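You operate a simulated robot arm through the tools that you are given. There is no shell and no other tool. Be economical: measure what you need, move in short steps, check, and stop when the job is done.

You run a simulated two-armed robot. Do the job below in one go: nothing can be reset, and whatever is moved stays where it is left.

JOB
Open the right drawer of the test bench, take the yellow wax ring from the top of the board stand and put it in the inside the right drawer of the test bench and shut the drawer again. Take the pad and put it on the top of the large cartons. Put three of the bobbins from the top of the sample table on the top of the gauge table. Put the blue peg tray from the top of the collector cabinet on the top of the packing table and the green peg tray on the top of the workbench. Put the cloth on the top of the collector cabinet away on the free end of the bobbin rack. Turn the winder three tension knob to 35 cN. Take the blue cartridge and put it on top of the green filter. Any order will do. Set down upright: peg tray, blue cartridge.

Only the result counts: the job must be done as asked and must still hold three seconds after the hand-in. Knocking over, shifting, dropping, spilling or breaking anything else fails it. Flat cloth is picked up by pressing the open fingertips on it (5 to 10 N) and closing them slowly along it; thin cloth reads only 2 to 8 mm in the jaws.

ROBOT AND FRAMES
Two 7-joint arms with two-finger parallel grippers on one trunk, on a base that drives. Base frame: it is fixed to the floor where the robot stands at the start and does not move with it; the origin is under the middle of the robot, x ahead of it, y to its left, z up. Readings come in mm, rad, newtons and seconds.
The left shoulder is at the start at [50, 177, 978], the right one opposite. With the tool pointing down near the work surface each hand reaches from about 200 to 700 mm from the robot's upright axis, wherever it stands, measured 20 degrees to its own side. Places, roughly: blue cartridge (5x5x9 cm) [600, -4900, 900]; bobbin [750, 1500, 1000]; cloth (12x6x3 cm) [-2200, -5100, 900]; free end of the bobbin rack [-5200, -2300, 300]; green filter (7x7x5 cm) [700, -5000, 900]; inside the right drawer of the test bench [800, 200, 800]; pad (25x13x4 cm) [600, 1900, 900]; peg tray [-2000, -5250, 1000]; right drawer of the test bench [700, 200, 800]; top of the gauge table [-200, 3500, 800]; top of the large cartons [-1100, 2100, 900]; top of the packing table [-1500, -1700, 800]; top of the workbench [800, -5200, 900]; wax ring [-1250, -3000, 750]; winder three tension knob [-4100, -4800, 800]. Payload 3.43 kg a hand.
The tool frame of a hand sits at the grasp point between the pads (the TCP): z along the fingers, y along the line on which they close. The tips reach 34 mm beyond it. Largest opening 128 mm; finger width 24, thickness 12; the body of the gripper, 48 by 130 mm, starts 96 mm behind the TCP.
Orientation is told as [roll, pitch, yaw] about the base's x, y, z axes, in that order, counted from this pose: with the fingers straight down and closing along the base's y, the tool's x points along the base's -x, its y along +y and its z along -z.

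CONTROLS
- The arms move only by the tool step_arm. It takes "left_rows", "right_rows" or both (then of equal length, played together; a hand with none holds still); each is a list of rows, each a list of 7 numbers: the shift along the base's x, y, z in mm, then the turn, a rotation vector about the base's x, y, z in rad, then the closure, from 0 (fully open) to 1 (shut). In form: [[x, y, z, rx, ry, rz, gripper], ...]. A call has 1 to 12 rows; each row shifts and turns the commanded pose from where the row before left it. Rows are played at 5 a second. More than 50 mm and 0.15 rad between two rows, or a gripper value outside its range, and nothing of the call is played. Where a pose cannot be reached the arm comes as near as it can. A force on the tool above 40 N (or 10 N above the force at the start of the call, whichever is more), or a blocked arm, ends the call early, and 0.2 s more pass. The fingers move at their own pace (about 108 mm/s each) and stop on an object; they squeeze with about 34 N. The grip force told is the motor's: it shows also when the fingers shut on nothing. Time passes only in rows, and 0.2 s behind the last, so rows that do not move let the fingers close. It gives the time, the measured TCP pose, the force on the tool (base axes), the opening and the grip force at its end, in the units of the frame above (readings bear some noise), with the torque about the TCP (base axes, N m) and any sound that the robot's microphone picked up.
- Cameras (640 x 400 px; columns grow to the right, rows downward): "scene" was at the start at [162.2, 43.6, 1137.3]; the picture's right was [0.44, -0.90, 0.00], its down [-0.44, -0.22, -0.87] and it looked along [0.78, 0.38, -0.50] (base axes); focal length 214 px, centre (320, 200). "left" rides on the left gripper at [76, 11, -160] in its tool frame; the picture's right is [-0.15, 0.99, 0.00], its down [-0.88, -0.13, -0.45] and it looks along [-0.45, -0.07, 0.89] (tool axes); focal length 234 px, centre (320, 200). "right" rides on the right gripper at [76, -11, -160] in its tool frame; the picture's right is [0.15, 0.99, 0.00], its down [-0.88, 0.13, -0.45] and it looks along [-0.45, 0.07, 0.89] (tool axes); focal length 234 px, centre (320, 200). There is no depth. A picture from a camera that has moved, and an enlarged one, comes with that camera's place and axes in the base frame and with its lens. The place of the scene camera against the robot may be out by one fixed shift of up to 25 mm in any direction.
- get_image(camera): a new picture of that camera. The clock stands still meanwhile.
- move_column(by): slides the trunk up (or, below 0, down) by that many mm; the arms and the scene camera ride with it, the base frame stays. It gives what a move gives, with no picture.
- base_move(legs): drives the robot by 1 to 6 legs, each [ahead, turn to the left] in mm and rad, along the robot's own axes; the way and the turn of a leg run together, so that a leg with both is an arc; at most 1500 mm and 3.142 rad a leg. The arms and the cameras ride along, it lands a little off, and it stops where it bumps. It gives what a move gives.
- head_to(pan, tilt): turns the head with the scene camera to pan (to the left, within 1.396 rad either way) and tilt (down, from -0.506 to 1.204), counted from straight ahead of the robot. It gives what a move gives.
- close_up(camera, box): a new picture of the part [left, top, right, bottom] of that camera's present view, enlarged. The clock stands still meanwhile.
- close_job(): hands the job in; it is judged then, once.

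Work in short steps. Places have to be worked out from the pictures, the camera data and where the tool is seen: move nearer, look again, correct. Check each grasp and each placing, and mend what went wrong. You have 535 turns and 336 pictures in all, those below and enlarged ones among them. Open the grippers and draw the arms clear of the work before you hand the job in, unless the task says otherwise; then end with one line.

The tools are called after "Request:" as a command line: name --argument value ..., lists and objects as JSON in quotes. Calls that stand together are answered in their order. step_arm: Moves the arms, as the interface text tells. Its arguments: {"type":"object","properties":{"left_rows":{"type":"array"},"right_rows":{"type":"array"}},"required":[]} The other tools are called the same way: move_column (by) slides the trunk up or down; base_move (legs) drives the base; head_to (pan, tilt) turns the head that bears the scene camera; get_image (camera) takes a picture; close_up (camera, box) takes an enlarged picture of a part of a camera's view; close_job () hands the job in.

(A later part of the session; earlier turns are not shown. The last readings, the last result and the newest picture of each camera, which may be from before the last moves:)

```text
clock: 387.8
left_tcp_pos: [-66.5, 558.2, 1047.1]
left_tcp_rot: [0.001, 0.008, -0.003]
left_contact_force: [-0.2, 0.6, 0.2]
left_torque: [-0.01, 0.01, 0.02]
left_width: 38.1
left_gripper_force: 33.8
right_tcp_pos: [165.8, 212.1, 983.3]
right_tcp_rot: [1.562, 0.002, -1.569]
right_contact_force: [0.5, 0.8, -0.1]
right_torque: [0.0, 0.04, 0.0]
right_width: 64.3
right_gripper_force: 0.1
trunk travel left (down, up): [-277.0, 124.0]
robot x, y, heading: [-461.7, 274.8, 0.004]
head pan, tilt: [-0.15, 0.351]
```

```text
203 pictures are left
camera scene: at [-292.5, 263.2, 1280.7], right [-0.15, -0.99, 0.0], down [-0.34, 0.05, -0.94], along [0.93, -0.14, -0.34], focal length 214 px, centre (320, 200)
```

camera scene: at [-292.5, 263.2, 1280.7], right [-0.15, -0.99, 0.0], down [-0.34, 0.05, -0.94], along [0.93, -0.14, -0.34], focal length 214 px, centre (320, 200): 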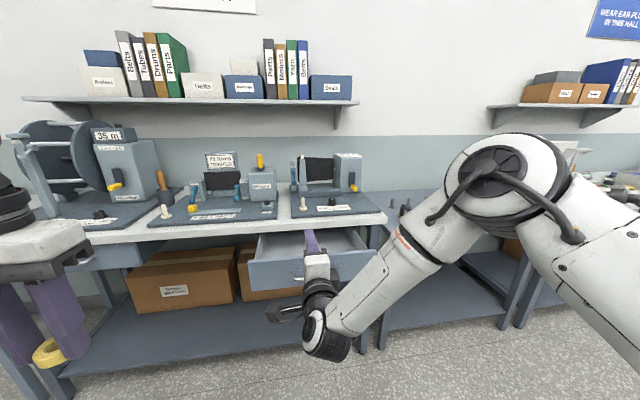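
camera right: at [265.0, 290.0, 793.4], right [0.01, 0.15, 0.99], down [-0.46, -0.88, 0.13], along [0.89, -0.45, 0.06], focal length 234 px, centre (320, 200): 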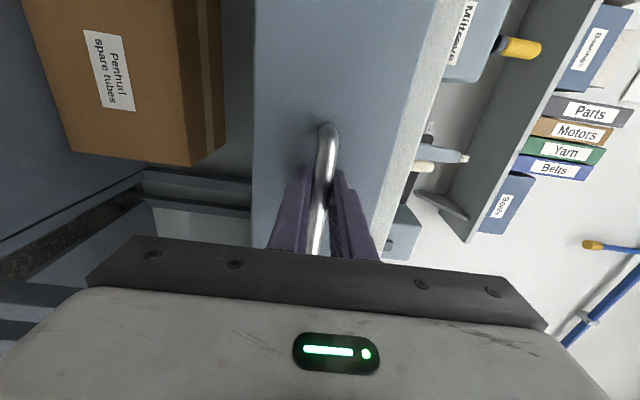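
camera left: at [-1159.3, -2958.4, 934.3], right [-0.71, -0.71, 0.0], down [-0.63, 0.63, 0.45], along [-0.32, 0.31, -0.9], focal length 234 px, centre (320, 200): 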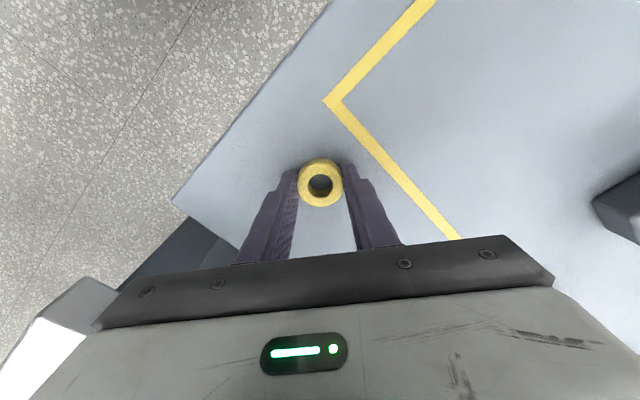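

I turn the right hand back: first the roll, then the pitch.

Request:
step_arm --right_rows '[[0, 0, 0, -0.1428, 0, 0, 0.4], [0, 0, 0, -0.1428, 0, 0, 0.4], [0, 0, 0, -0.1428, 0, 0, 0.4], [0, 0, 0, -0.1428, 0, 0, 0.4], [0, 0, 0, -0.1428, 0, 0, 0.4], [0, 0, 0, -0.1428, 0, 0, 0.4], [0, 0, 0, -0.1428, 0, 0, 0.4], [0, 0, 0, -0.1428, 0, 0, 0.4], [0, 0, 0, -0.1428, 0, 0, 0.4], [0, 0, 0, -0.1428, 0, 0, 0.4], [0, 0, 0, -0.1428, 0, 0, 0.4]]'

Request:
step_arm --right_rows '[[-16, -5, 5, 0, 0.1428, 0, 0.4], [-16, -5, 5, 0, 0.1428, 0, 0.4], [-16, -5, 5, 0, 0.1428, 0, 0.4], [-16, -5, 5, 0, 0.1428, 0, 0.4], [-16, -5, 5, 0, 0.1428, 0, 0.4], [-16, -5, 5, 0, 0.1428, 0, 0.4], [-16, -5, 5, 0, 0.1428, 0, 0.4], [-16, -5, 5, 0, 0.1428, 0, 0.4], [-16, -5, 5, 0, 0.1428, 0, 0.4], [-16, -5, 5, 0, 0.1428, 0, 0.4], [-16, -5, 5, 0, 0.1428, 0, 0.4]]'

Request:
get_image --camera "scene"

```text
clock: 390.2
left_tcp_pos: [-66.9, 558.5, 1047.3]
left_tcp_rot: [0.002, 0.01, -0.002]
left_contact_force: [0.2, -0.3, 0.5]
left_torque: [-0.02, 0.01, 0.03]
left_width: 37.6
left_gripper_force: 34.1
right_tcp_pos: [166.7, 214.0, 983.7]
right_tcp_rot: [-0.51, -1.57, 0.501]
right_contact_force: [0.0, 0.1, -0.9]
right_torque: [0.02, -0.01, 0.02]
right_width: 76.9
right_gripper_force: 0.0
trunk travel left (down, up): [-277.0, 124.0]
robot x, y, heading: [-465.6, 277.9, 0.001]
head pan, tilt: [-0.15, 0.351]
```

```text
clock: 392.6
left_tcp_pos: [-66.6, 556.6, 1048.0]
left_tcp_rot: [0.001, 0.01, -0.002]
left_contact_force: [0.5, -0.1, 1.6]
left_torque: [-0.01, 0.0, 0.01]
left_width: 37.8
left_gripper_force: 33.6
right_tcp_pos: [-9.9, 157.3, 1036.6]
right_tcp_rot: [-0.008, 0.006, -0.001]
right_contact_force: [0.5, 0.4, 0.2]
right_torque: [0.02, 0.0, 0.01]
right_width: 76.8
right_gripper_force: 0.2
trunk travel left (down, up): [-277.0, 124.0]
robot x, y, heading: [-464.8, 274.1, 0.002]
head pan, tilt: [-0.15, 0.351]
```

```text
202 pictures are left
camera scene: at [-292.4, 263.2, 1280.7], right [-0.15, -0.99, 0.0], down [-0.34, 0.05, -0.94], along [0.93, -0.14, -0.34], focal length 214 px, centre (320, 200)
```

scene: 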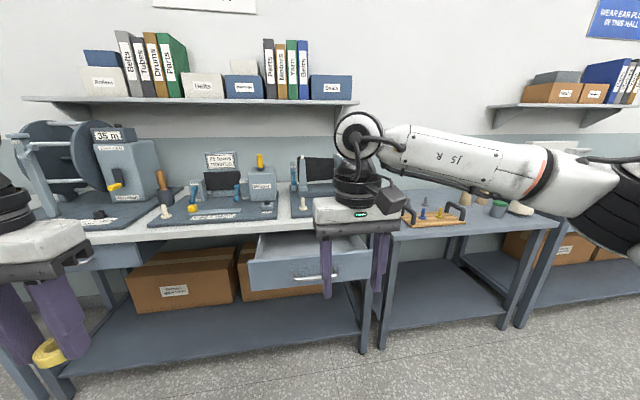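

I drive in an S to about [-110,60] so the left hand can reach into the drawer.

Request:
base_move --legs '[[0, -0.55], [405, 0], [0, 0.55]]'

Request:
head_to --pan 0.2 --tilt 0.7

Request:
get_image --camera "scene"

Request:
get_image --camera "left"

```text
clock: 398.1
left_tcp_pos: [269.1, 359.7, 1047.1]
left_tcp_rot: [0.0, 0.008, 0.016]
left_contact_force: [0.2, -0.1, 0.2]
left_torque: [0.02, -0.03, 0.02]
left_width: 38.0
left_gripper_force: 34.1
right_tcp_pos: [335.2, -40.8, 1037.3]
right_tcp_rot: [-0.01, 0.002, 0.017]
right_contact_force: [-0.3, 0.7, -0.5]
right_torque: [0.0, -0.02, -0.03]
right_width: 76.7
right_gripper_force: 0.1
trunk travel left (down, up): [-277.0, 124.0]
robot x, y, heading: [-123.0, 64.5, 0.015]
head pan, tilt: [-0.15, 0.351]
```

```text
clock: 399.0
left_tcp_pos: [268.5, 358.5, 1046.9]
left_tcp_rot: [0.002, 0.009, 0.016]
left_contact_force: [0.2, -0.9, 0.2]
left_torque: [0.01, 0.01, 0.0]
left_width: 37.7
left_gripper_force: 33.9
right_tcp_pos: [335.2, -41.3, 1036.6]
right_tcp_rot: [-0.008, 0.003, 0.014]
right_contact_force: [-0.1, 0.1, 0.3]
right_torque: [-0.03, -0.05, 0.01]
right_width: 76.6
right_gripper_force: 0.1
trunk travel left (down, up): [-277.0, 124.0]
robot x, y, heading: [-123.0, 66.5, 0.02]
head pan, tilt: [0.201, 0.7]
```

```text
201 pictures are left
camera scene: at [41.2, 89.9, 1249.4], right [0.21, -0.98, 0.0], down [-0.63, -0.14, -0.77], along [0.75, 0.16, -0.64], focal length 214 px, centre (320, 200)
```

scene: 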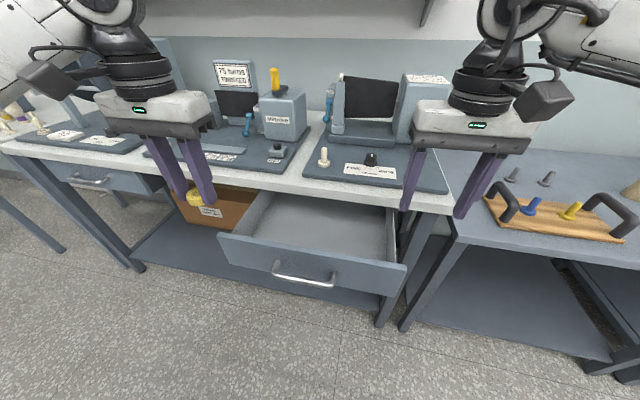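

```text
200 pictures are left
camera left: at [196.0, 370.0, 1206.9], right [0.13, 0.99, 0.0], down [0.89, -0.12, 0.45], along [0.44, -0.06, -0.89], focal length 234 px, centre (320, 200)
```

left: 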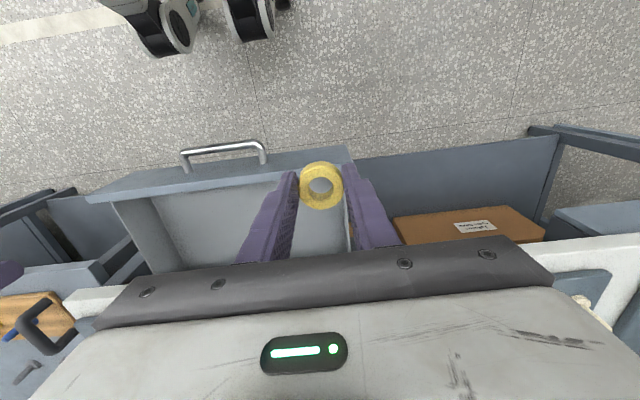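

The drawer is empty and open (interior x≈335–500, y≈0–370). I bring the ring over to about [415,290] and lower.

Request:
step_arm --left_rows '[[37, -17, 0, 0, 0, 0, 1], [37, -17, 0, 0, 0, 0, 1], [37, -17, 0, 0, 0, 0, 1], [36, -17, 0, 0, 0, 0, 1], [0, 0, -45, 0, 0, 0, 1], [0, 0, -45, 0, 0, 0, 1], [0, 0, -30, 0, 0, 0, 1], [0, 0, 0, 0, 0, 0, 1]]'

Request:
get_image --camera "left"

Request:
get_image --camera "scene"

```text
clock: 400.8
left_tcp_pos: [415.0, 292.0, 928.0]
left_tcp_rot: [0.003, 0.007, 0.017]
left_contact_force: [0.5, -0.5, -0.5]
left_torque: [-0.01, 0.0, 0.03]
left_width: 37.7
left_gripper_force: 34.4
right_tcp_pos: [335.3, -40.4, 1037.3]
right_tcp_rot: [-0.009, 0.001, 0.017]
right_contact_force: [-0.3, -0.2, 0.4]
right_torque: [-0.02, -0.02, 0.01]
right_width: 77.1
right_gripper_force: 0.1
trunk travel left (down, up): [-277.0, 124.0]
robot x, y, heading: [-120.2, 64.4, 0.018]
head pan, tilt: [0.201, 0.7]
```

```text
199 pictures are left
camera left: at [341.5, 302.1, 1086.8], right [0.13, 0.99, 0.0], down [0.89, -0.12, 0.45], along [0.44, -0.06, -0.89], focal length 234 px, centre (320, 200)
```

left: 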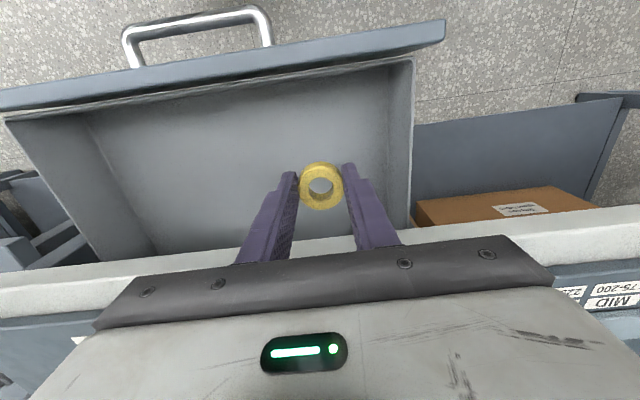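

```text
198 pictures are left
camera scene: at [41.1, 90.0, 1249.4], right [0.21, -0.98, 0.0], down [-0.63, -0.14, -0.77], along [0.75, 0.16, -0.64], focal length 214 px, centre (320, 200)
```

scene: 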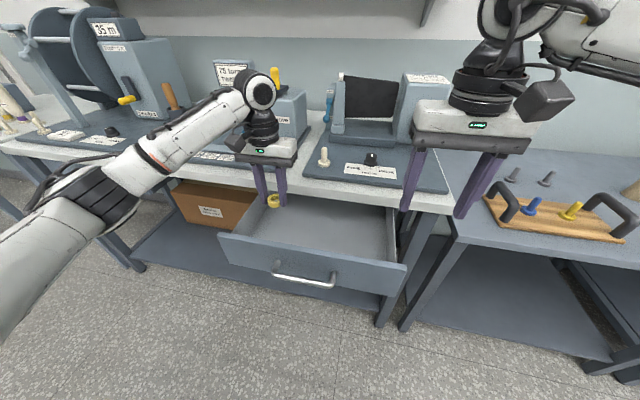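

Request:
step_arm --left_rows '[[0, -5, -40, 0, 0, 0, 1], [0, -5, -40, 0, 0, 0, 1], [0, 0, -25, 0, 0, 0, 1], [0, 0, -6, 0, 0, 0, 1], [0, 0, -5, 0, 0, 0, 1], [0, 0, -5, 0, 0, 0, 1], [0, 0, -5, 0, 0, 0, 1], [0, 0, -5, 0, 0, 0, 1], [0, 0, -5, 0, 0, 0, 1], [0, 0, -5, 0, 0, 0, 1]]'

Request:
get_image --camera "left"

```text
clock: 403.0
left_tcp_pos: [417.3, 279.7, 791.7]
left_tcp_rot: [0.001, -0.002, 0.014]
left_contact_force: [0.3, 3.6, 27.7]
left_torque: [0.09, 0.34, -0.43]
left_width: 38.2
left_gripper_force: 33.9
right_tcp_pos: [333.3, -40.4, 1038.9]
right_tcp_rot: [-0.009, -0.003, 0.014]
right_contact_force: [1.1, -0.4, -0.6]
right_torque: [0.0, -0.04, -0.04]
right_width: 77.0
right_gripper_force: 0.1
trunk travel left (down, up): [-277.0, 124.0]
robot x, y, heading: [-125.8, 69.4, 0.019]
head pan, tilt: [0.201, 0.7]
```

```text
197 pictures are left
camera left: at [342.1, 291.3, 950.8], right [0.13, 0.99, 0.0], down [0.88, -0.12, 0.46], along [0.45, -0.06, -0.89], focal length 234 px, centre (320, 200)
```

left: 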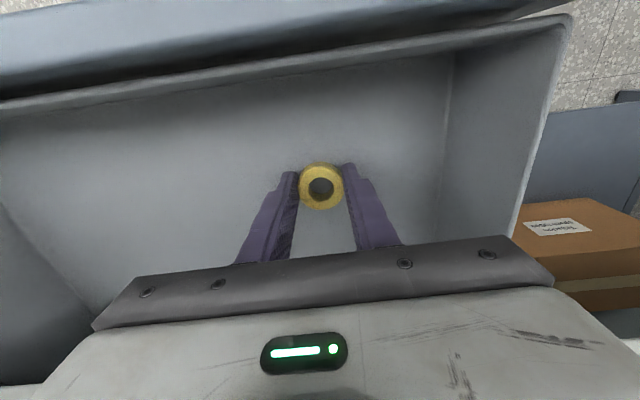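

Ring is on the drawer floor. I release and rise.

Request:
step_arm --left_rows '[[0, 0, 4, 0, 0, 0, 1], [0, 0, 0, 0, 0, 0, 0.6], [0, 0, 0, 0, 0, 0, 0.5], [0, 0, 0, 0, 0, 0, 0.45], [0, 0, 20, 0, 0, 0, 0.45], [0, 0, 45, 0, 0, 0, 0.45], [0, 0, 45, 0, 0, 0, 0.45], [0, 0, 45, 0, 0, 0, 0.45], [0, 0, 45, 0, 0, 0, 0.45]]'

Request:
get_image --camera "left"

```text
clock: 405.0
left_tcp_pos: [417.2, 278.1, 989.6]
left_tcp_rot: [0.002, 0.01, 0.017]
left_contact_force: [-0.1, -0.1, -0.7]
left_torque: [0.02, -0.01, 0.02]
left_width: 70.4
left_gripper_force: 0.0
right_tcp_pos: [334.2, -40.6, 1037.4]
right_tcp_rot: [-0.009, 0.001, 0.017]
right_contact_force: [0.2, 0.8, -0.3]
right_torque: [-0.01, 0.01, 0.0]
right_width: 76.9
right_gripper_force: 0.1
trunk travel left (down, up): [-277.0, 124.0]
robot x, y, heading: [-118.5, 64.7, 0.015]
head pan, tilt: [0.201, 0.7]
```

```text
196 pictures are left
camera left: at [343.8, 289.1, 1148.3], right [0.13, 0.99, 0.0], down [0.89, -0.12, 0.45], along [0.44, -0.06, -0.89], focal length 234 px, centre (320, 200)
```

left: 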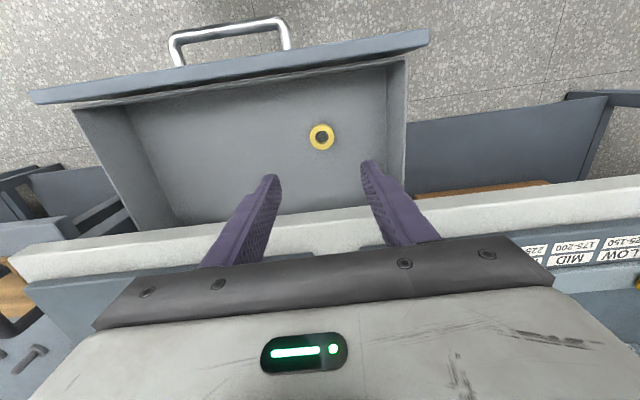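

The ring lies in the drawer. I bring the left hand in front of the handle with closed fingers, to push it shut on the bar.

Request:
step_arm --left_rows '[[-40, -4, 10, 0, 0, 0, 1], [-45, -4, 0, 0, 0, 0, 1], [-45, -4, 0, 0, 0, 0, 1], [-45, -8, 0, 0, 0, 0, 1], [-40, -8, 0, 0, 0, 0, 1], [0, -10, -40, 0, 0, 0, 1], [0, 0, -45, 0, 0, 0, 1], [0, 0, -45, 0, 0, 0, 1], [0, 0, -45, 0, 0, 0, 1], [0, 0, 0, 0, 0, 0, 1]]'

Request:
get_image --camera "left"

Request:
get_image --camera "scene"

```text
clock: 407.2
left_tcp_pos: [200.9, 244.0, 825.4]
left_tcp_rot: [0.002, 0.009, 0.016]
left_contact_force: [-0.1, -0.6, 0.2]
left_torque: [-0.02, 0.0, 0.03]
left_width: 0.4
left_gripper_force: 33.2
right_tcp_pos: [334.7, -41.0, 1037.8]
right_tcp_rot: [-0.008, 0.001, 0.016]
right_contact_force: [-0.3, 0.6, -0.1]
right_torque: [0.02, -0.01, -0.01]
right_width: 76.6
right_gripper_force: 0.1
trunk travel left (down, up): [-277.0, 124.0]
robot x, y, heading: [-123.8, 70.3, 0.016]
head pan, tilt: [0.201, 0.7]
```

```text
195 pictures are left
camera left: at [127.2, 255.4, 984.7], right [0.13, 0.99, 0.0], down [0.89, -0.12, 0.45], along [0.44, -0.06, -0.89], focal length 234 px, centre (320, 200)
```

left: 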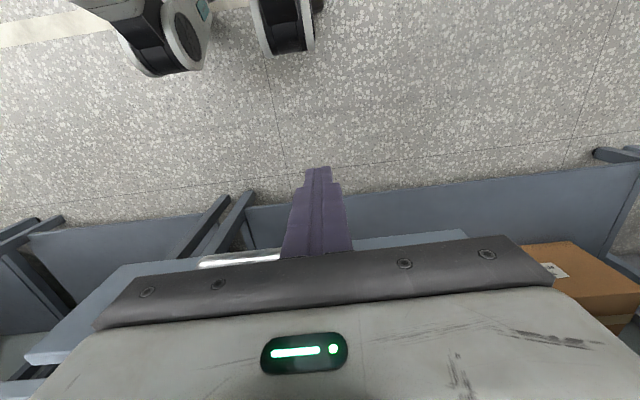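

```text
194 pictures are left
camera scene: at [41.2, 90.0, 1249.4], right [0.21, -0.98, 0.0], down [-0.63, -0.14, -0.76], along [0.75, 0.16, -0.64], focal length 214 px, centre (320, 200)
```

scene: 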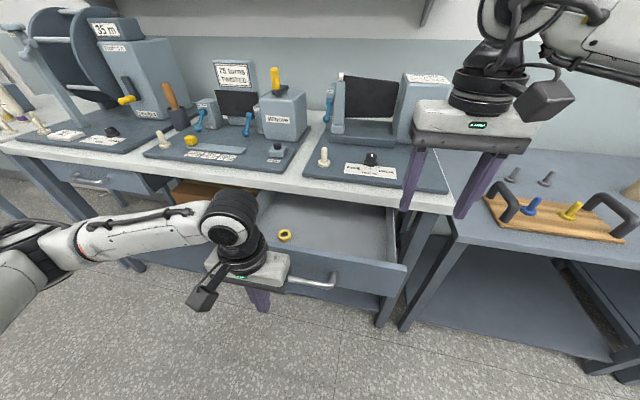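

Request:
step_arm --left_rows '[[15, -7, -6, 0, 0, 0, 1], [15, -7, -6, 0, 0, 0, 1], [15, 0, 0, 0, 0, 0, 1], [10, 0, 0, 0, 0, 0, 1], [10, 0, 0, 0, 0, 0, 1], [10, 0, 0, 0, 0, 0, 1]]'

Request:
get_image --camera "left"

```text
clock: 408.6
left_tcp_pos: [277.6, 227.8, 813.8]
left_tcp_rot: [-0.001, 0.008, 0.017]
left_contact_force: [1.2, 0.6, -0.6]
left_torque: [0.02, -0.01, 0.0]
left_width: 0.0
left_gripper_force: 33.4
right_tcp_pos: [334.6, -42.0, 1036.7]
right_tcp_rot: [-0.009, 0.002, 0.015]
right_contact_force: [0.7, -0.2, -0.3]
right_torque: [-0.02, 0.0, 0.0]
right_width: 76.5
right_gripper_force: 0.1
trunk travel left (down, up): [-277.0, 124.0]
robot x, y, heading: [-123.4, 65.8, 0.015]
head pan, tilt: [0.201, 0.7]
```

```text
193 pictures are left
camera left: at [204.1, 239.8, 973.2], right [0.13, 0.99, 0.0], down [0.89, -0.12, 0.45], along [0.44, -0.06, -0.89], focal length 234 px, centre (320, 200)
```

left: 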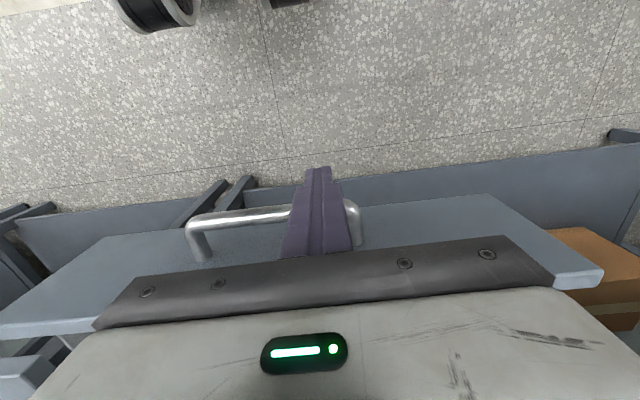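

The fist is right at the bar. I push forward.

Request:
step_arm --left_rows '[[15, 0, 0, 0, 0, 0, 1], [18, 0, 0, 0, 0, 0, 1], [18, 0, 0, 0, 0, 0, 1], [18, 0, 0, 0, 0, 0, 1], [18, 0, 0, 0, 0, 0, 1], [18, 0, 0, 0, 0, 0, 1], [18, 0, 0, 0, 0, 0, 1], [18, 0, 0, 0, 0, 0, 1]]'

Request:
get_image --camera "left"

```text
clock: 410.4
left_tcp_pos: [416.7, 228.5, 814.3]
left_tcp_rot: [0.003, 0.009, 0.015]
left_contact_force: [0.2, -0.6, -0.6]
left_torque: [0.02, 0.01, 0.01]
left_width: 0.0
left_gripper_force: 32.9
right_tcp_pos: [334.5, -40.5, 1037.0]
right_tcp_rot: [-0.01, 0.002, 0.017]
right_contact_force: [-0.7, -0.3, -0.3]
right_torque: [0.0, 0.01, 0.01]
right_width: 76.7
right_gripper_force: 0.0
trunk travel left (down, up): [-277.0, 124.0]
robot x, y, heading: [-123.3, 64.8, 0.008]
head pan, tilt: [0.201, 0.7]
```

```text
192 pictures are left
camera left: at [343.5, 240.0, 973.9], right [0.13, 0.99, 0.0], down [0.89, -0.12, 0.45], along [0.44, -0.06, -0.89], focal length 234 px, centre (320, 200)
```

left: 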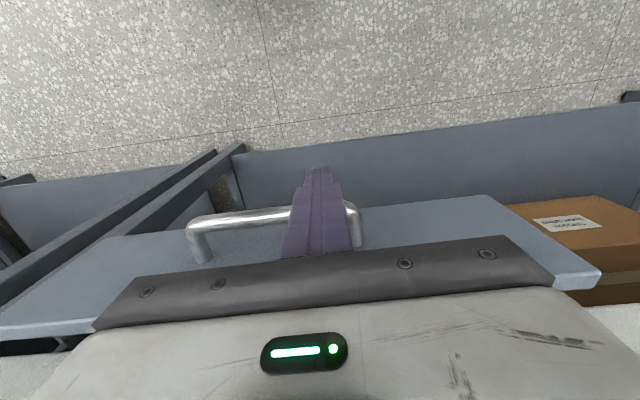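

Request:
step_arm --left_rows '[[12, 0, 0, 0, 0, 0, 1], [12, 0, 0, 0, 0, 0, 1], [12, 0, 0, 0, 0, 0, 1], [8, 0, 0, 0, 0, 0, 1], [6, 0, 0, 0, 0, 0, 1], [5, 0, 0, 0, 0, 0, 1], [5, 0, 0, 0, 0, 0, 1], [5, 0, 0, 0, 0, 0, 1]]'

Request:
get_image --camera "left"

Request:
get_image --camera "scene"

```text
clock: 411.8
left_tcp_pos: [463.2, 227.5, 811.1]
left_tcp_rot: [0.002, 0.037, 0.011]
left_contact_force: [-11.8, 0.5, 4.7]
left_torque: [0.04, 0.01, -0.03]
left_width: 0.0
left_gripper_force: 33.3
right_tcp_pos: [332.9, -39.8, 1038.5]
right_tcp_rot: [-0.008, 0.001, 0.018]
right_contact_force: [0.4, -0.2, 0.2]
right_torque: [-0.02, 0.01, 0.03]
right_width: 76.6
right_gripper_force: 0.0
trunk travel left (down, up): [-277.0, 124.0]
robot x, y, heading: [-122.7, 65.7, 0.017]
head pan, tilt: [0.201, 0.7]
stopped in row 7 (left hand): the force on the tool passed its limit (the readings are from after the stop); the commanded pose is now the measured one
```

```text
191 pictures are left
camera left: at [393.9, 239.2, 972.4], right [0.14, 0.99, 0.0], down [0.9, -0.12, 0.42], along [0.42, -0.06, -0.91], focal length 234 px, centre (320, 200)
```

left: 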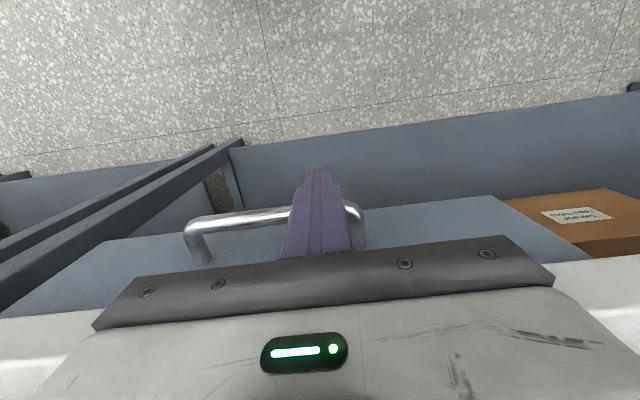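

```text
190 pictures are left
camera scene: at [39.5, 90.0, 1249.5], right [0.22, -0.98, 0.0], down [-0.63, -0.14, -0.77], along [0.75, 0.17, -0.64], focal length 214 px, centre (320, 200)
```

scene: 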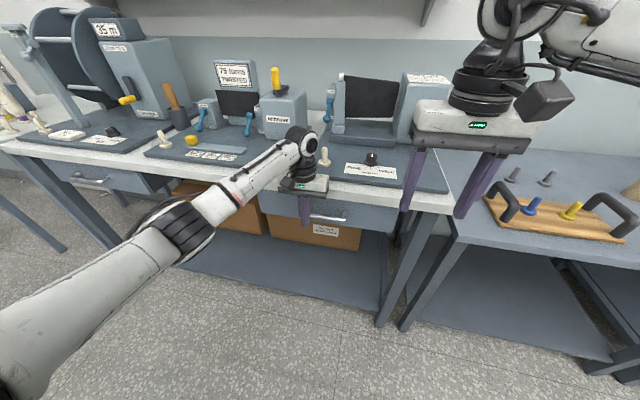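

Resistance met. I push a little more to be sure it's fully shut.

Request:
step_arm --left_rows '[[5, 0, 0, 0, 0, 0, 1], [5, 0, 0, 0, 0, 0, 1], [5, 0, 0, 0, 0, 0, 1], [5, 0, 0, 0, 0, 0, 1]]'

Request:
close_up --camera "scene" --box '[240, 150, 440, 275]'

```text
clock: 412.3
left_tcp_pos: [463.1, 226.4, 809.2]
left_tcp_rot: [0.001, 0.058, 0.009]
left_contact_force: [-13.4, 0.7, 5.6]
left_torque: [-0.03, 0.02, 0.02]
left_width: 0.4
left_gripper_force: 33.3
right_tcp_pos: [333.0, -39.9, 1037.7]
right_tcp_rot: [-0.009, 0.002, 0.018]
right_contact_force: [0.7, 0.7, -0.4]
right_torque: [-0.01, 0.03, -0.03]
right_width: 76.7
right_gripper_force: 0.1
trunk travel left (down, up): [-277.0, 124.0]
robot x, y, heading: [-124.9, 66.5, 0.02]
head pan, tilt: [0.201, 0.7]
stopped in row 2 (left hand): the force on the tool passed its limit (the readings are from after the stop); the commanded pose is now the measured one
```

```text
3.20 times, centred on (340, 212) of scene
camera zoom: at [38.6, 90.1, 1249.6], right [0.22, -0.98, 0.0], down [-0.63, -0.14, -0.77], along [0.75, 0.17, -0.64], focal length 686 px, centre (256, 160)
```

zoom: 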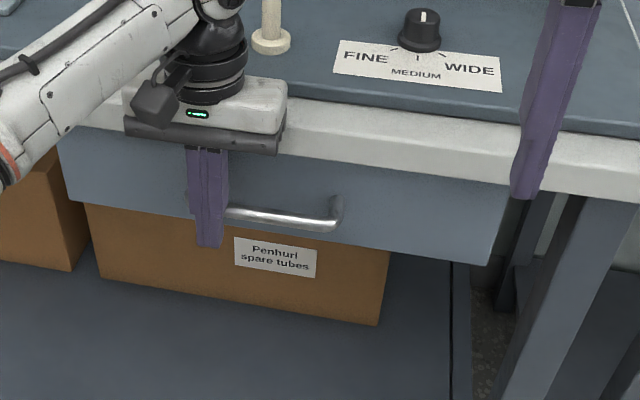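

Firm stop with the contact at the bar. I retract the hand and compare with the starting view.

Request:
step_arm --left_rows '[[-20, 0, 0, 0, -0.05, 0, 1], [-40, 0, 0, 0, 0, 0, 1], [-40, 10, 30, 0, 0, 0, 1], [-20, 10, 40, 0, 0, 0, 0.6], [0, 10, 45, 0, 0, 0, 0.3], [0, 10, 45, 0, 0, 0, 0.3], [0, 10, 45, 0, 0, 0, 0.3]]'

Request:
get_image --camera "scene"

Request:
get_image --camera "left"

```text
refused: row 3 steps farther than a row can; nothing moved
```

```text
188 pictures are left
camera scene: at [38.6, 90.1, 1249.6], right [0.22, -0.98, 0.0], down [-0.63, -0.14, -0.77], along [0.75, 0.17, -0.64], focal length 214 px, centre (320, 200)
```

scene: 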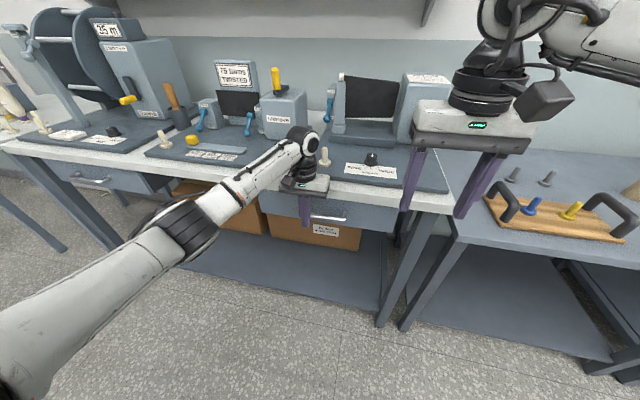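

```text
187 pictures are left
camera left: at [397.2, 239.0, 972.2], right [0.14, 0.99, -0.01], down [0.91, -0.12, 0.4], along [0.4, -0.06, -0.91], focal length 234 px, centre (320, 200)
```

left: 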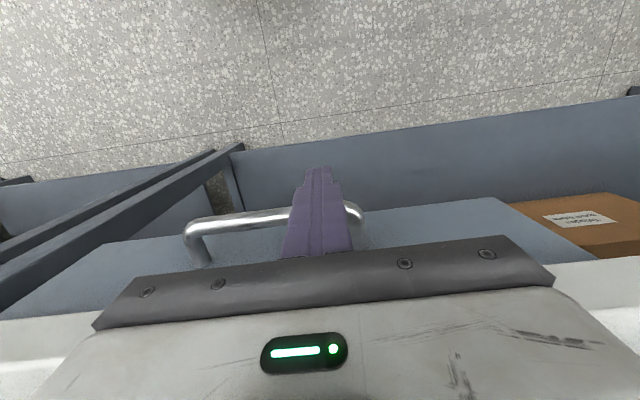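

Request:
step_arm --left_rows '[[-20, 0, 0, 0, -0.05, 0, 1], [-40, 0, 0, 0, 0, 0, 1], [-35, 10, 20, 0, 0, 0, 1], [-20, 10, 40, 0, 0, 0, 0.6], [0, 10, 45, 0, 0, 0, 0.3], [0, 10, 45, 0, 0, 0, 0.3], [0, 10, 45, 0, 0, 0, 0.3]]'

Request:
get_image --camera "left"

Request:
close_up --camera "scene" --box '[160, 130, 480, 330]'

```text
clock: 413.9
left_tcp_pos: [348.5, 277.8, 1002.2]
left_tcp_rot: [0.003, 0.004, 0.009]
left_contact_force: [0.6, 0.4, -0.6]
left_torque: [-0.02, 0.02, 0.0]
left_width: 89.7
left_gripper_force: 0.0
right_tcp_pos: [334.8, -39.2, 1038.1]
right_tcp_rot: [-0.01, 0.003, 0.018]
right_contact_force: [-0.1, 0.0, -0.6]
right_torque: [0.05, -0.04, -0.03]
right_width: 76.8
right_gripper_force: 0.1
trunk travel left (down, up): [-277.0, 124.0]
robot x, y, heading: [-123.6, 70.2, 0.019]
head pan, tilt: [0.201, 0.7]
```

```text
186 pictures are left
camera left: at [273.6, 289.9, 1161.3], right [0.14, 0.99, 0.0], down [0.88, -0.12, 0.45], along [0.45, -0.06, -0.89], focal length 234 px, centre (320, 200)
```

left: 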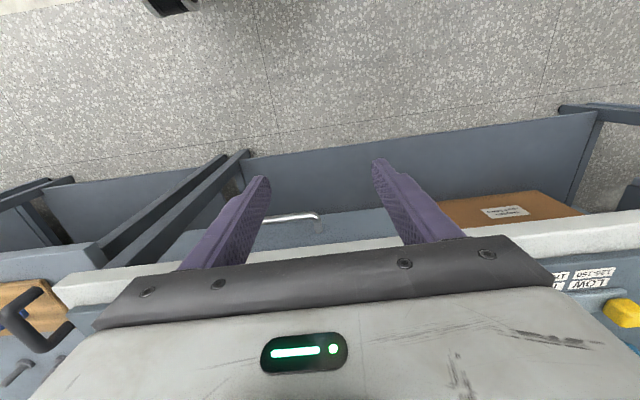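

```text
2.00 times, centred on (320, 230) of scene
camera zoom: at [39.5, 90.1, 1249.4], right [0.22, -0.98, 0.0], down [-0.63, -0.14, -0.77], along [0.75, 0.17, -0.64], focal length 429 px, centre (320, 140)
```

zoom: 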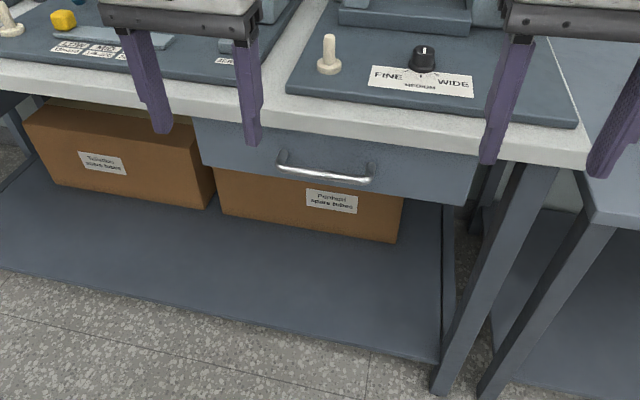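

The drawer is shut (rigid stop, handle back at its starting place). Now I head to the collector for the cloth.

Request:
base_move --legs '[[-180, 0], [0, -1.589], [1500, 0], [1500, 0], [1500, 0], [650, 0]]'

Request:
move_column --by 110

```text
clock: 443.8
left_tcp_pos: [-16.2, -5601.1, 1001.4]
left_tcp_rot: [0.003, 0.005, -1.547]
left_contact_force: [0.5, -0.2, -0.1]
left_torque: [0.03, 0.01, 0.0]
left_width: 89.8
left_gripper_force: 0.0
right_tcp_pos: [-334.5, -5591.5, 1037.1]
right_tcp_rot: [-0.009, 0.002, -1.538]
right_contact_force: [0.1, -1.4, -0.3]
right_torque: [-0.01, -0.03, -0.05]
right_width: 76.8
right_gripper_force: 0.1
trunk travel left (down, up): [-277.0, 124.0]
robot x, y, heading: [-235.3, -5132.4, -1.54]
head pan, tilt: [0.201, 0.7]
```

```text
clock: 445.2
left_tcp_pos: [-16.9, -5600.3, 1110.2]
left_tcp_rot: [0.003, 0.004, -1.546]
left_contact_force: [-0.6, -0.5, -0.3]
left_torque: [0.0, 0.03, 0.01]
left_width: 89.6
left_gripper_force: 0.1
right_tcp_pos: [-335.0, -5590.2, 1146.9]
right_tcp_rot: [-0.009, 0.001, -1.538]
right_contact_force: [-0.2, -1.1, 0.1]
right_torque: [-0.03, 0.01, -0.01]
right_width: 76.9
right_gripper_force: 0.1
trunk travel left (down, up): [-387.0, 14.0]
robot x, y, heading: [-231.5, -5132.4, -1.537]
head pan, tilt: [0.201, 0.7]
```

Request:
base_move --legs '[[0, -1.6], [1180, 0], [0, 0.6]]'

Request:
head_to --pan -0.6 --tilt 0.6

Request:
get_image --camera "scene"

Request:
get_image --camera "right"

```text
clock: 456.7
left_tcp_pos: [-1674.9, -5542.8, 1111.2]
left_tcp_rot: [0.002, 0.002, -2.555]
left_contact_force: [-0.3, 0.3, -0.2]
left_torque: [0.02, 0.0, -0.01]
left_width: 89.5
left_gripper_force: 0.0
right_tcp_pos: [-1836.6, -5268.9, 1148.0]
right_tcp_rot: [-0.009, 0.002, -2.547]
right_contact_force: [0.3, 0.1, -0.3]
right_torque: [-0.02, -0.01, -0.01]
right_width: 76.7
right_gripper_force: 0.1
trunk travel left (down, up): [-387.0, 14.0]
robot x, y, heading: [-1391.1, -5107.5, -2.549]
head pan, tilt: [0.201, 0.7]
```

```text
clock: 457.9
left_tcp_pos: [-1675.5, -5543.2, 1112.1]
left_tcp_rot: [0.003, 0.001, -2.555]
left_contact_force: [0.2, 0.0, -0.2]
left_torque: [-0.02, 0.0, -0.01]
left_width: 89.5
left_gripper_force: 0.1
right_tcp_pos: [-1836.4, -5268.8, 1147.1]
right_tcp_rot: [-0.01, 0.003, -2.546]
right_contact_force: [-0.5, 0.8, 0.3]
right_torque: [0.03, -0.01, -0.04]
right_width: 76.9
right_gripper_force: 0.0
trunk travel left (down, up): [-387.0, 14.0]
robot x, y, heading: [-1392.2, -5107.9, -2.548]
head pan, tilt: [-0.6, 0.6]
```

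```text
184 pictures are left
camera scene: at [-1529.8, -5143.8, 1368.0], right [0.01, 1.0, 0.0], down [0.56, 0.0, -0.83], along [-0.82, 0.01, -0.56], focal length 214 px, centre (320, 200)
```

scene: 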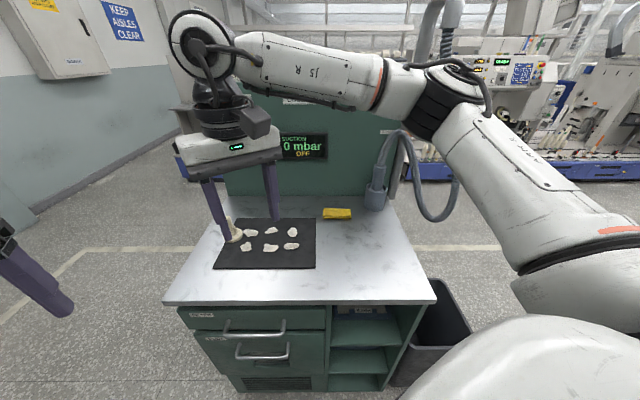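

```text
183 pictures are left
camera right: at [-1778.4, -5217.8, 1306.7], right [0.68, -0.74, -0.01], down [-0.65, -0.6, 0.45], along [-0.34, -0.3, -0.89], focal length 234 px, centre (320, 200)
```

right: 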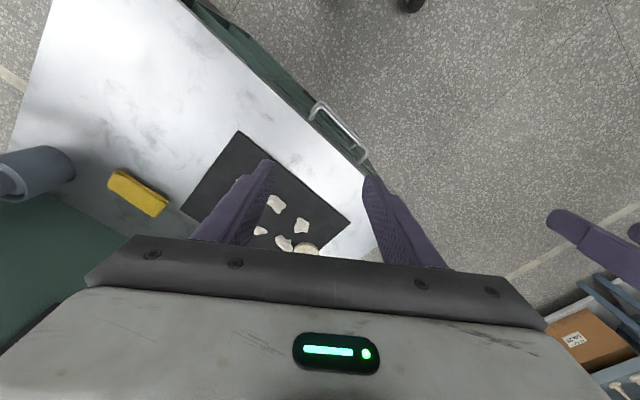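

Cloth ≈[-2174,-5081], long side along y. I turn the right hand to close along x and extend it over the cloth.

Request:
step_arm --right_rows '[[-40, 22, 0, 0, 0, 0.14, 0.3], [-40, 22, 0, 0, 0, 0.14, 0.3], [-40, 22, 0, 0, 0, 0.14, 0.3], [-40, 22, -10, 0, 0, 0.14, 0.3], [-40, 22, -10, 0, 0, 0.14, 0.3], [-40, 22, -10, 0, 0, 0.14, 0.3], [-40, 22, -10, 0, 0, 0.136, 0.3], [-40, 22, -10, 0, 0, 0, 0.3], [0, 0, 0, 0, 0, 0, 0.3]]'

Request:
get_image --camera "right"

Request:
get_image --camera "scene"

```text
clock: 459.9
left_tcp_pos: [-1675.1, -5543.0, 1112.4]
left_tcp_rot: [0.002, 0.002, -2.554]
left_contact_force: [-0.4, -0.9, 0.2]
left_torque: [-0.02, -0.02, -0.01]
left_width: 89.3
left_gripper_force: 0.1
right_tcp_pos: [-1898.4, -5138.5, 1123.1]
right_tcp_rot: [-0.013, -0.001, -1.719]
right_contact_force: [-0.3, -0.1, 0.2]
right_torque: [-0.04, -0.01, 0.0]
right_width: 89.6
right_gripper_force: 0.1
right hand out of reach, approached as far as the arm can: row 4, 5, 6, 7, 8
trunk travel left (down, up): [-387.0, 14.0]
robot x, y, heading: [-1393.9, -5109.4, -2.549]
head pan, tilt: [-0.6, 0.6]
```

```text
182 pictures are left
camera right: at [-1896.0, -5062.5, 1281.3], right [1.0, 0.0, -0.01], down [0.01, -0.89, 0.45], along [-0.01, -0.45, -0.89], focal length 234 px, centre (320, 200)
```

right: 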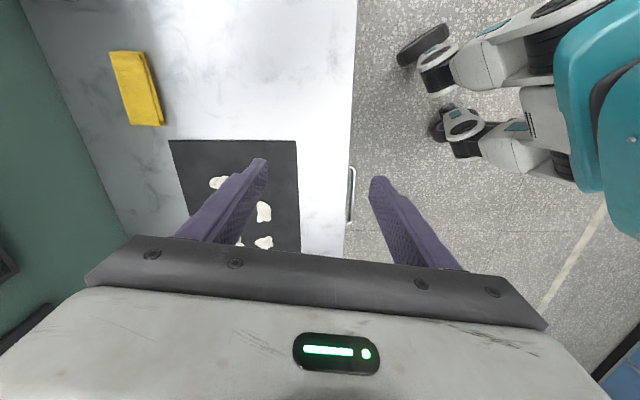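

```text
181 pictures are left
camera scene: at [-1529.7, -5143.8, 1368.0], right [0.01, 1.0, 0.0], down [0.56, 0.0, -0.83], along [-0.83, 0.01, -0.56], focal length 214 px, centre (320, 200)
```

scene: 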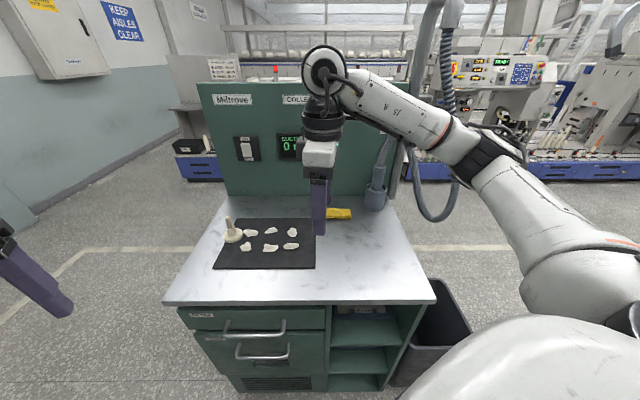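

The hand camera shows the base is slim (≈200 mm radius) with ~390 mm free to the cabinet. I drive 150 mm closer and re-aim.

Request:
base_move --legs '[[0, -0.59], [150, 0], [0, 0.35]]'

Request:
get_image --camera "right"

```text
clock: 464.0
left_tcp_pos: [-1925.2, -5460.4, 1111.8]
left_tcp_rot: [0.003, 0.001, -2.806]
left_contact_force: [0.1, 0.5, -0.6]
left_torque: [0.0, -0.02, -0.01]
left_width: 89.8
left_gripper_force: 0.1
right_tcp_pos: [-2043.2, -5013.3, 1122.7]
right_tcp_rot: [-0.01, -0.001, -1.966]
right_contact_force: [0.5, -0.2, 0.3]
right_torque: [0.0, -0.01, 0.05]
right_width: 89.2
right_gripper_force: 0.1
trunk travel left (down, up): [-387.0, 14.0]
robot x, y, heading: [-1544.4, -5108.9, -2.797]
head pan, tilt: [-0.6, 0.6]
```

```text
180 pictures are left
camera right: at [-2021.0, -4940.2, 1281.5], right [0.97, -0.25, -0.01], down [-0.21, -0.87, 0.45], along [-0.12, -0.44, -0.89], focal length 234 px, centre (320, 200)
```

right: 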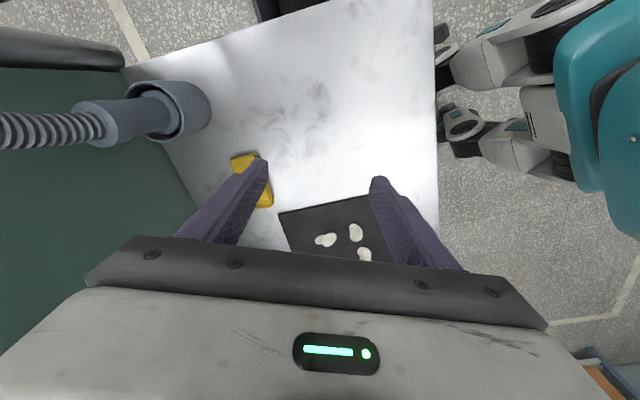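

Cloth centre ≈[-2180,-5070]. I bring the hand over it, closing roughly along x.

Request:
step_arm --right_rows '[[-34, -14, -20, 0, 0, 0.1, 0.3], [-34, -14, -25, 0, 0, 0.1, 0.3], [-34, -14, -25, 0, 0, 0.1, 0.3], [-34, -14, -25, 0, 0, 0, 0.3], [0, 0, 0, 0, 0, 0, 0.3]]'

Request:
get_image --camera "right"

Request:
get_image --camera "scene"

```text
clock: 465.2
left_tcp_pos: [-1926.9, -5459.1, 1111.5]
left_tcp_rot: [0.004, 0.002, -2.805]
left_contact_force: [-0.4, -0.1, 0.7]
left_torque: [-0.02, -0.01, -0.01]
left_width: 89.7
left_gripper_force: 0.0
right_tcp_pos: [-2024.8, -5082.0, 1088.4]
right_tcp_rot: [-0.014, -0.002, -1.823]
right_contact_force: [0.6, -1.0, -0.8]
right_torque: [-0.01, -0.01, 0.01]
right_width: 89.4
right_gripper_force: 0.1
right hand out of reach, approached as far as the arm can: row 1, 2, 3, 4
trunk travel left (down, up): [-387.0, 14.0]
robot x, y, heading: [-1544.7, -5105.9, -2.8]
head pan, tilt: [-0.6, 0.6]
```

```text
179 pictures are left
camera right: at [-2013.6, -5005.2, 1246.8], right [0.99, -0.1, -0.01], down [-0.09, -0.89, 0.45], along [-0.06, -0.45, -0.89], focal length 234 px, centre (320, 200)
```

right: 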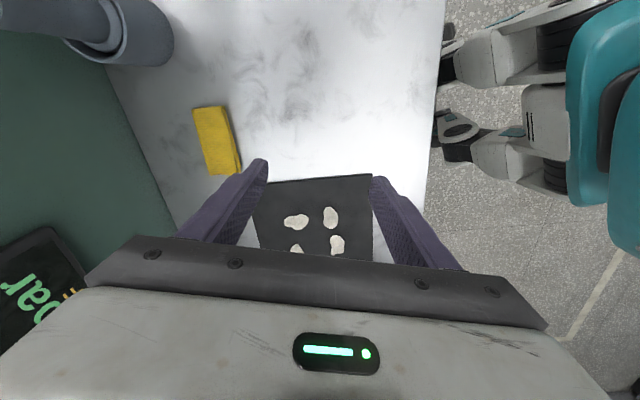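

```text
178 pictures are left
camera scene: at [-1686.0, -5104.2, 1368.1], right [0.25, 0.97, 0.0], down [0.55, -0.14, -0.83], along [-0.8, 0.21, -0.56], focal length 214 px, centre (320, 200)
```

scene: 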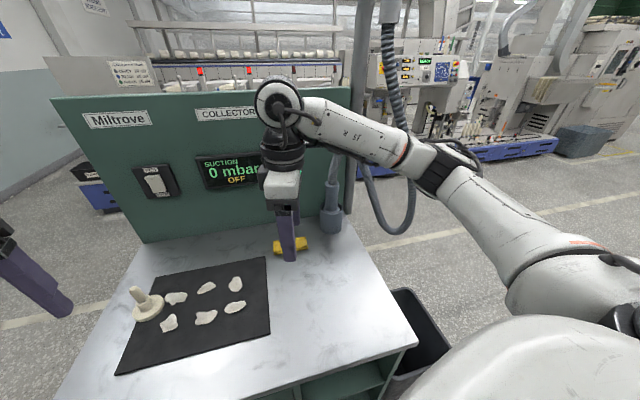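

Positive yaw is what limits this arm. I turn the hand back in line with the arm and will use the press-and-close method on the cloth.

Request:
step_arm --right_rows '[[-5, 8, 0, 0, 0, -0.14, 0.3], [-5, 8, 0, 0, 0, -0.14, 0.3], [-5, 5, 0, 0, 0, -0.14, 0.3], [-5, 0, 0, 0, 0, -0.14, 0.3], [-10, 0, 0, 0, 0, -0.14, 0.3], [-20, 0, -5, 0, 0, -0.14, 0.3], [-30, -5, -10, 0, 0, -0.137, 0.3], [-40, -5, -15, 0, 0, 0, 0.3], [-40, 0, -15, 0, 0, 0, 0.3]]'

Request:
get_image --camera "right"

```text
clock: 467.2
left_tcp_pos: [-1925.0, -5461.1, 1111.3]
left_tcp_rot: [0.001, 0.001, -2.805]
left_contact_force: [-0.3, -0.6, 0.8]
left_torque: [0.01, 0.01, 0.02]
left_width: 89.7
left_gripper_force: 0.1
right_tcp_pos: [-2186.6, -5074.8, 1040.5]
right_tcp_rot: [-0.013, 0.0, -2.799]
right_contact_force: [0.3, -0.8, -0.4]
right_torque: [0.0, -0.04, 0.01]
right_width: 89.7
right_gripper_force: 0.1
trunk travel left (down, up): [-387.0, 14.0]
robot x, y, heading: [-1547.8, -5106.7, -2.797]
head pan, tilt: [-0.6, 0.6]
```

```text
177 pictures are left
camera right: at [-2117.0, -5040.6, 1198.6], right [0.47, -0.88, -0.01], down [-0.78, -0.43, 0.45], along [-0.41, -0.2, -0.89], focal length 234 px, centre (320, 200)
```

right: 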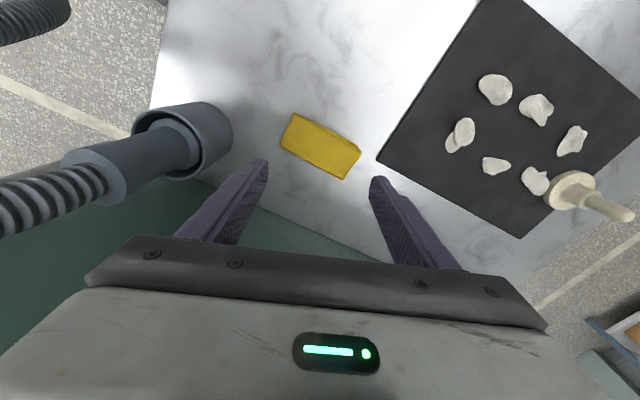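

Well placed over the cloth. I narrow the jaws to ~60 mm and lower towards it, feeling for contact.

Request:
step_arm --right_rows '[[-2, 1, -40, 0, 0, 0, 0.53], [-1, 1, -40, 0, 0, 0, 0.53], [0, 0, -15, 0, 0, 0, 0.53], [0, 0, -5, 0, 0, 0, 0.53], [0, 0, -4, 0, 0, 0, 0.53], [0, 0, -3, 0, 0, 0, 0.53], [0, 0, -3, 0, 0, 0, 0.53], [0, 0, 0, 0, 0, 0, 0.53]]'

Request:
get_image --camera "right"

```text
clock: 469.0
left_tcp_pos: [-1924.4, -5459.9, 1112.5]
left_tcp_rot: [0.001, 0.002, -2.804]
left_contact_force: [-0.1, -0.7, -0.5]
left_torque: [0.0, 0.01, 0.0]
left_width: 89.4
left_gripper_force: 0.0
right_tcp_pos: [-2188.4, -5073.4, 929.4]
right_tcp_rot: [-0.013, -0.001, -2.798]
right_contact_force: [0.3, -1.0, -0.5]
right_torque: [0.01, -0.03, -0.01]
right_width: 60.1
right_gripper_force: 0.1
trunk travel left (down, up): [-387.0, 14.0]
robot x, y, heading: [-1548.8, -5106.4, -2.797]
head pan, tilt: [-0.6, 0.6]
```

```text
176 pictures are left
camera right: at [-2119.6, -5038.4, 1089.3], right [0.47, -0.88, -0.01], down [-0.78, -0.43, 0.45], along [-0.41, -0.2, -0.89], focal length 234 px, centre (320, 200)
```

right: 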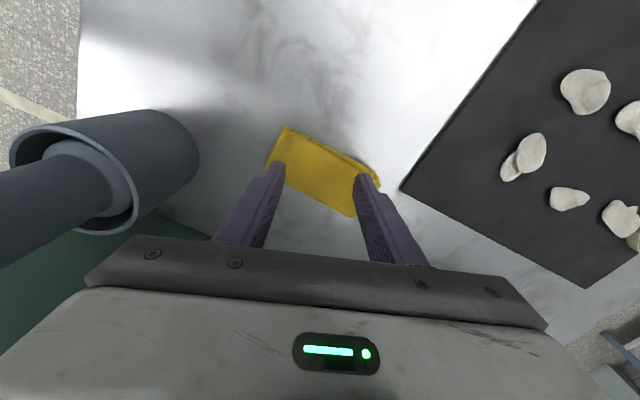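

Request:
step_arm --right_rows '[[8, 2, -2, 0, 0, 0, 0.53], [0, 0, -3, 0, 0, 0, 0.53], [0, 0, -3, 0, 0, 0, 0.53], [0, 0, -3, 0, 0, 0, 0.53], [0, 0, -3, 0, 0, 0, 0.53], [0, 0, -3, 0, 0, 0, 0.53], [0, 0, 0, 0, 0, 0, 0.53]]'

```text
clock: 470.6
left_tcp_pos: [-1924.1, -5460.2, 1113.3]
left_tcp_rot: [0.002, -0.002, -2.804]
left_contact_force: [-0.2, -0.7, -0.5]
left_torque: [0.01, 0.04, -0.01]
left_width: 89.5
left_gripper_force: 0.0
right_tcp_pos: [-2181.2, -5072.5, 916.9]
right_tcp_rot: [-0.014, -0.007, -2.801]
right_contact_force: [2.1, 2.1, 23.2]
right_torque: [-0.76, -0.22, 0.07]
right_width: 58.4
right_gripper_force: 0.0
trunk travel left (down, up): [-387.0, 14.0]
robot x, y, heading: [-1546.3, -5110.6, -2.802]
head pan, tilt: [-0.6, 0.6]
```

Contact at 23 N; I ease to about 5–10 N and then close slowly.

Request:
step_arm --right_rows '[[0, 0, 2.5, 0, 0, 0, 0.53], [0, 0, 0, 0, 0, 0, 0.53]]'

```text
clock: 471.2
left_tcp_pos: [-1924.2, -5459.9, 1113.0]
left_tcp_rot: [0.001, -0.001, -2.803]
left_contact_force: [-0.4, 0.5, -0.5]
left_torque: [0.02, 0.02, 0.01]
left_width: 89.8
left_gripper_force: 0.1
right_tcp_pos: [-2179.9, -5070.0, 918.8]
right_tcp_rot: [-0.014, -0.004, -2.797]
right_contact_force: [-1.4, 0.3, 21.5]
right_torque: [-0.8, -0.02, -0.03]
right_width: 59.4
right_gripper_force: 0.1
trunk travel left (down, up): [-387.0, 14.0]
robot x, y, heading: [-1546.9, -5107.8, -2.798]
head pan, tilt: [-0.6, 0.6]
```

Request:
step_arm --right_rows '[[0, 0, 2, 0, 0, 0, 0.53], [0, 0, 0, 0, 0, 0, 0.53]]'

```text
clock: 471.8
left_tcp_pos: [-1924.6, -5459.8, 1112.2]
left_tcp_rot: [0.002, 0.002, -2.804]
left_contact_force: [0.2, -0.6, 0.1]
left_torque: [0.0, 0.0, 0.0]
left_width: 89.7
left_gripper_force: 0.1
right_tcp_pos: [-2180.2, -5070.2, 917.5]
right_tcp_rot: [-0.013, -0.001, -2.798]
right_contact_force: [-2.1, -1.6, 13.2]
right_torque: [-0.56, 0.04, -0.07]
right_width: 60.6
right_gripper_force: 0.3
trunk travel left (down, up): [-387.0, 14.0]
robot x, y, heading: [-1548.7, -5108.9, -2.794]
head pan, tilt: [-0.6, 0.6]
```

Request:
step_arm --right_rows '[[0, 0, 1.2, 0, 0, 0, 0.53], [0, 0, 0, 0, 0, 0, 0.57], [0, 0, 0, 0, 0, 0, 0.62], [0, 0, 0, 0, 0, 0, 0.67], [0, 0, 0, 0, 0, 0, 0.72], [0, 0, 0, 0, 0, 0, 0.77], [0, 0, 0, 0, 0, 0, 0.82], [0, 0, 0, 0, 0, 0, 0.87], [0, 0, 0, 0, 0, 0, 0.92], [0, 0, 0, 0, 0, 0, 0.97], [0, 0, 0, 0, 0, 0, 1], [0, 0, 0, 0, 0, 0, 1]]'

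Request:
get_image --camera "right"

```text
clock: 474.4
left_tcp_pos: [-1925.5, -5461.1, 1111.6]
left_tcp_rot: [0.002, 0.001, -2.806]
left_contact_force: [0.8, 0.3, 0.5]
left_torque: [-0.03, -0.02, 0.0]
left_width: 89.6
left_gripper_force: 0.1
right_tcp_pos: [-2182.3, -5070.6, 918.3]
right_tcp_rot: [-0.014, -0.001, -2.798]
right_contact_force: [-1.0, 0.8, -0.3]
right_torque: [0.03, 0.0, 0.0]
right_width: 0.0
right_gripper_force: 32.3
trunk travel left (down, up): [-387.0, 14.0]
robot x, y, heading: [-1544.3, -5105.7, -2.793]
head pan, tilt: [-0.6, 0.6]
```

```text
175 pictures are left
camera right: at [-2112.3, -5036.1, 1078.0], right [0.47, -0.88, -0.01], down [-0.78, -0.43, 0.45], along [-0.41, -0.2, -0.89], focal length 234 px, centre (320, 200)
```

right: 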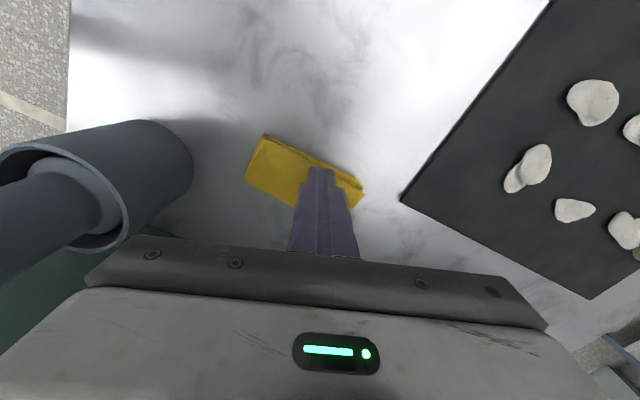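

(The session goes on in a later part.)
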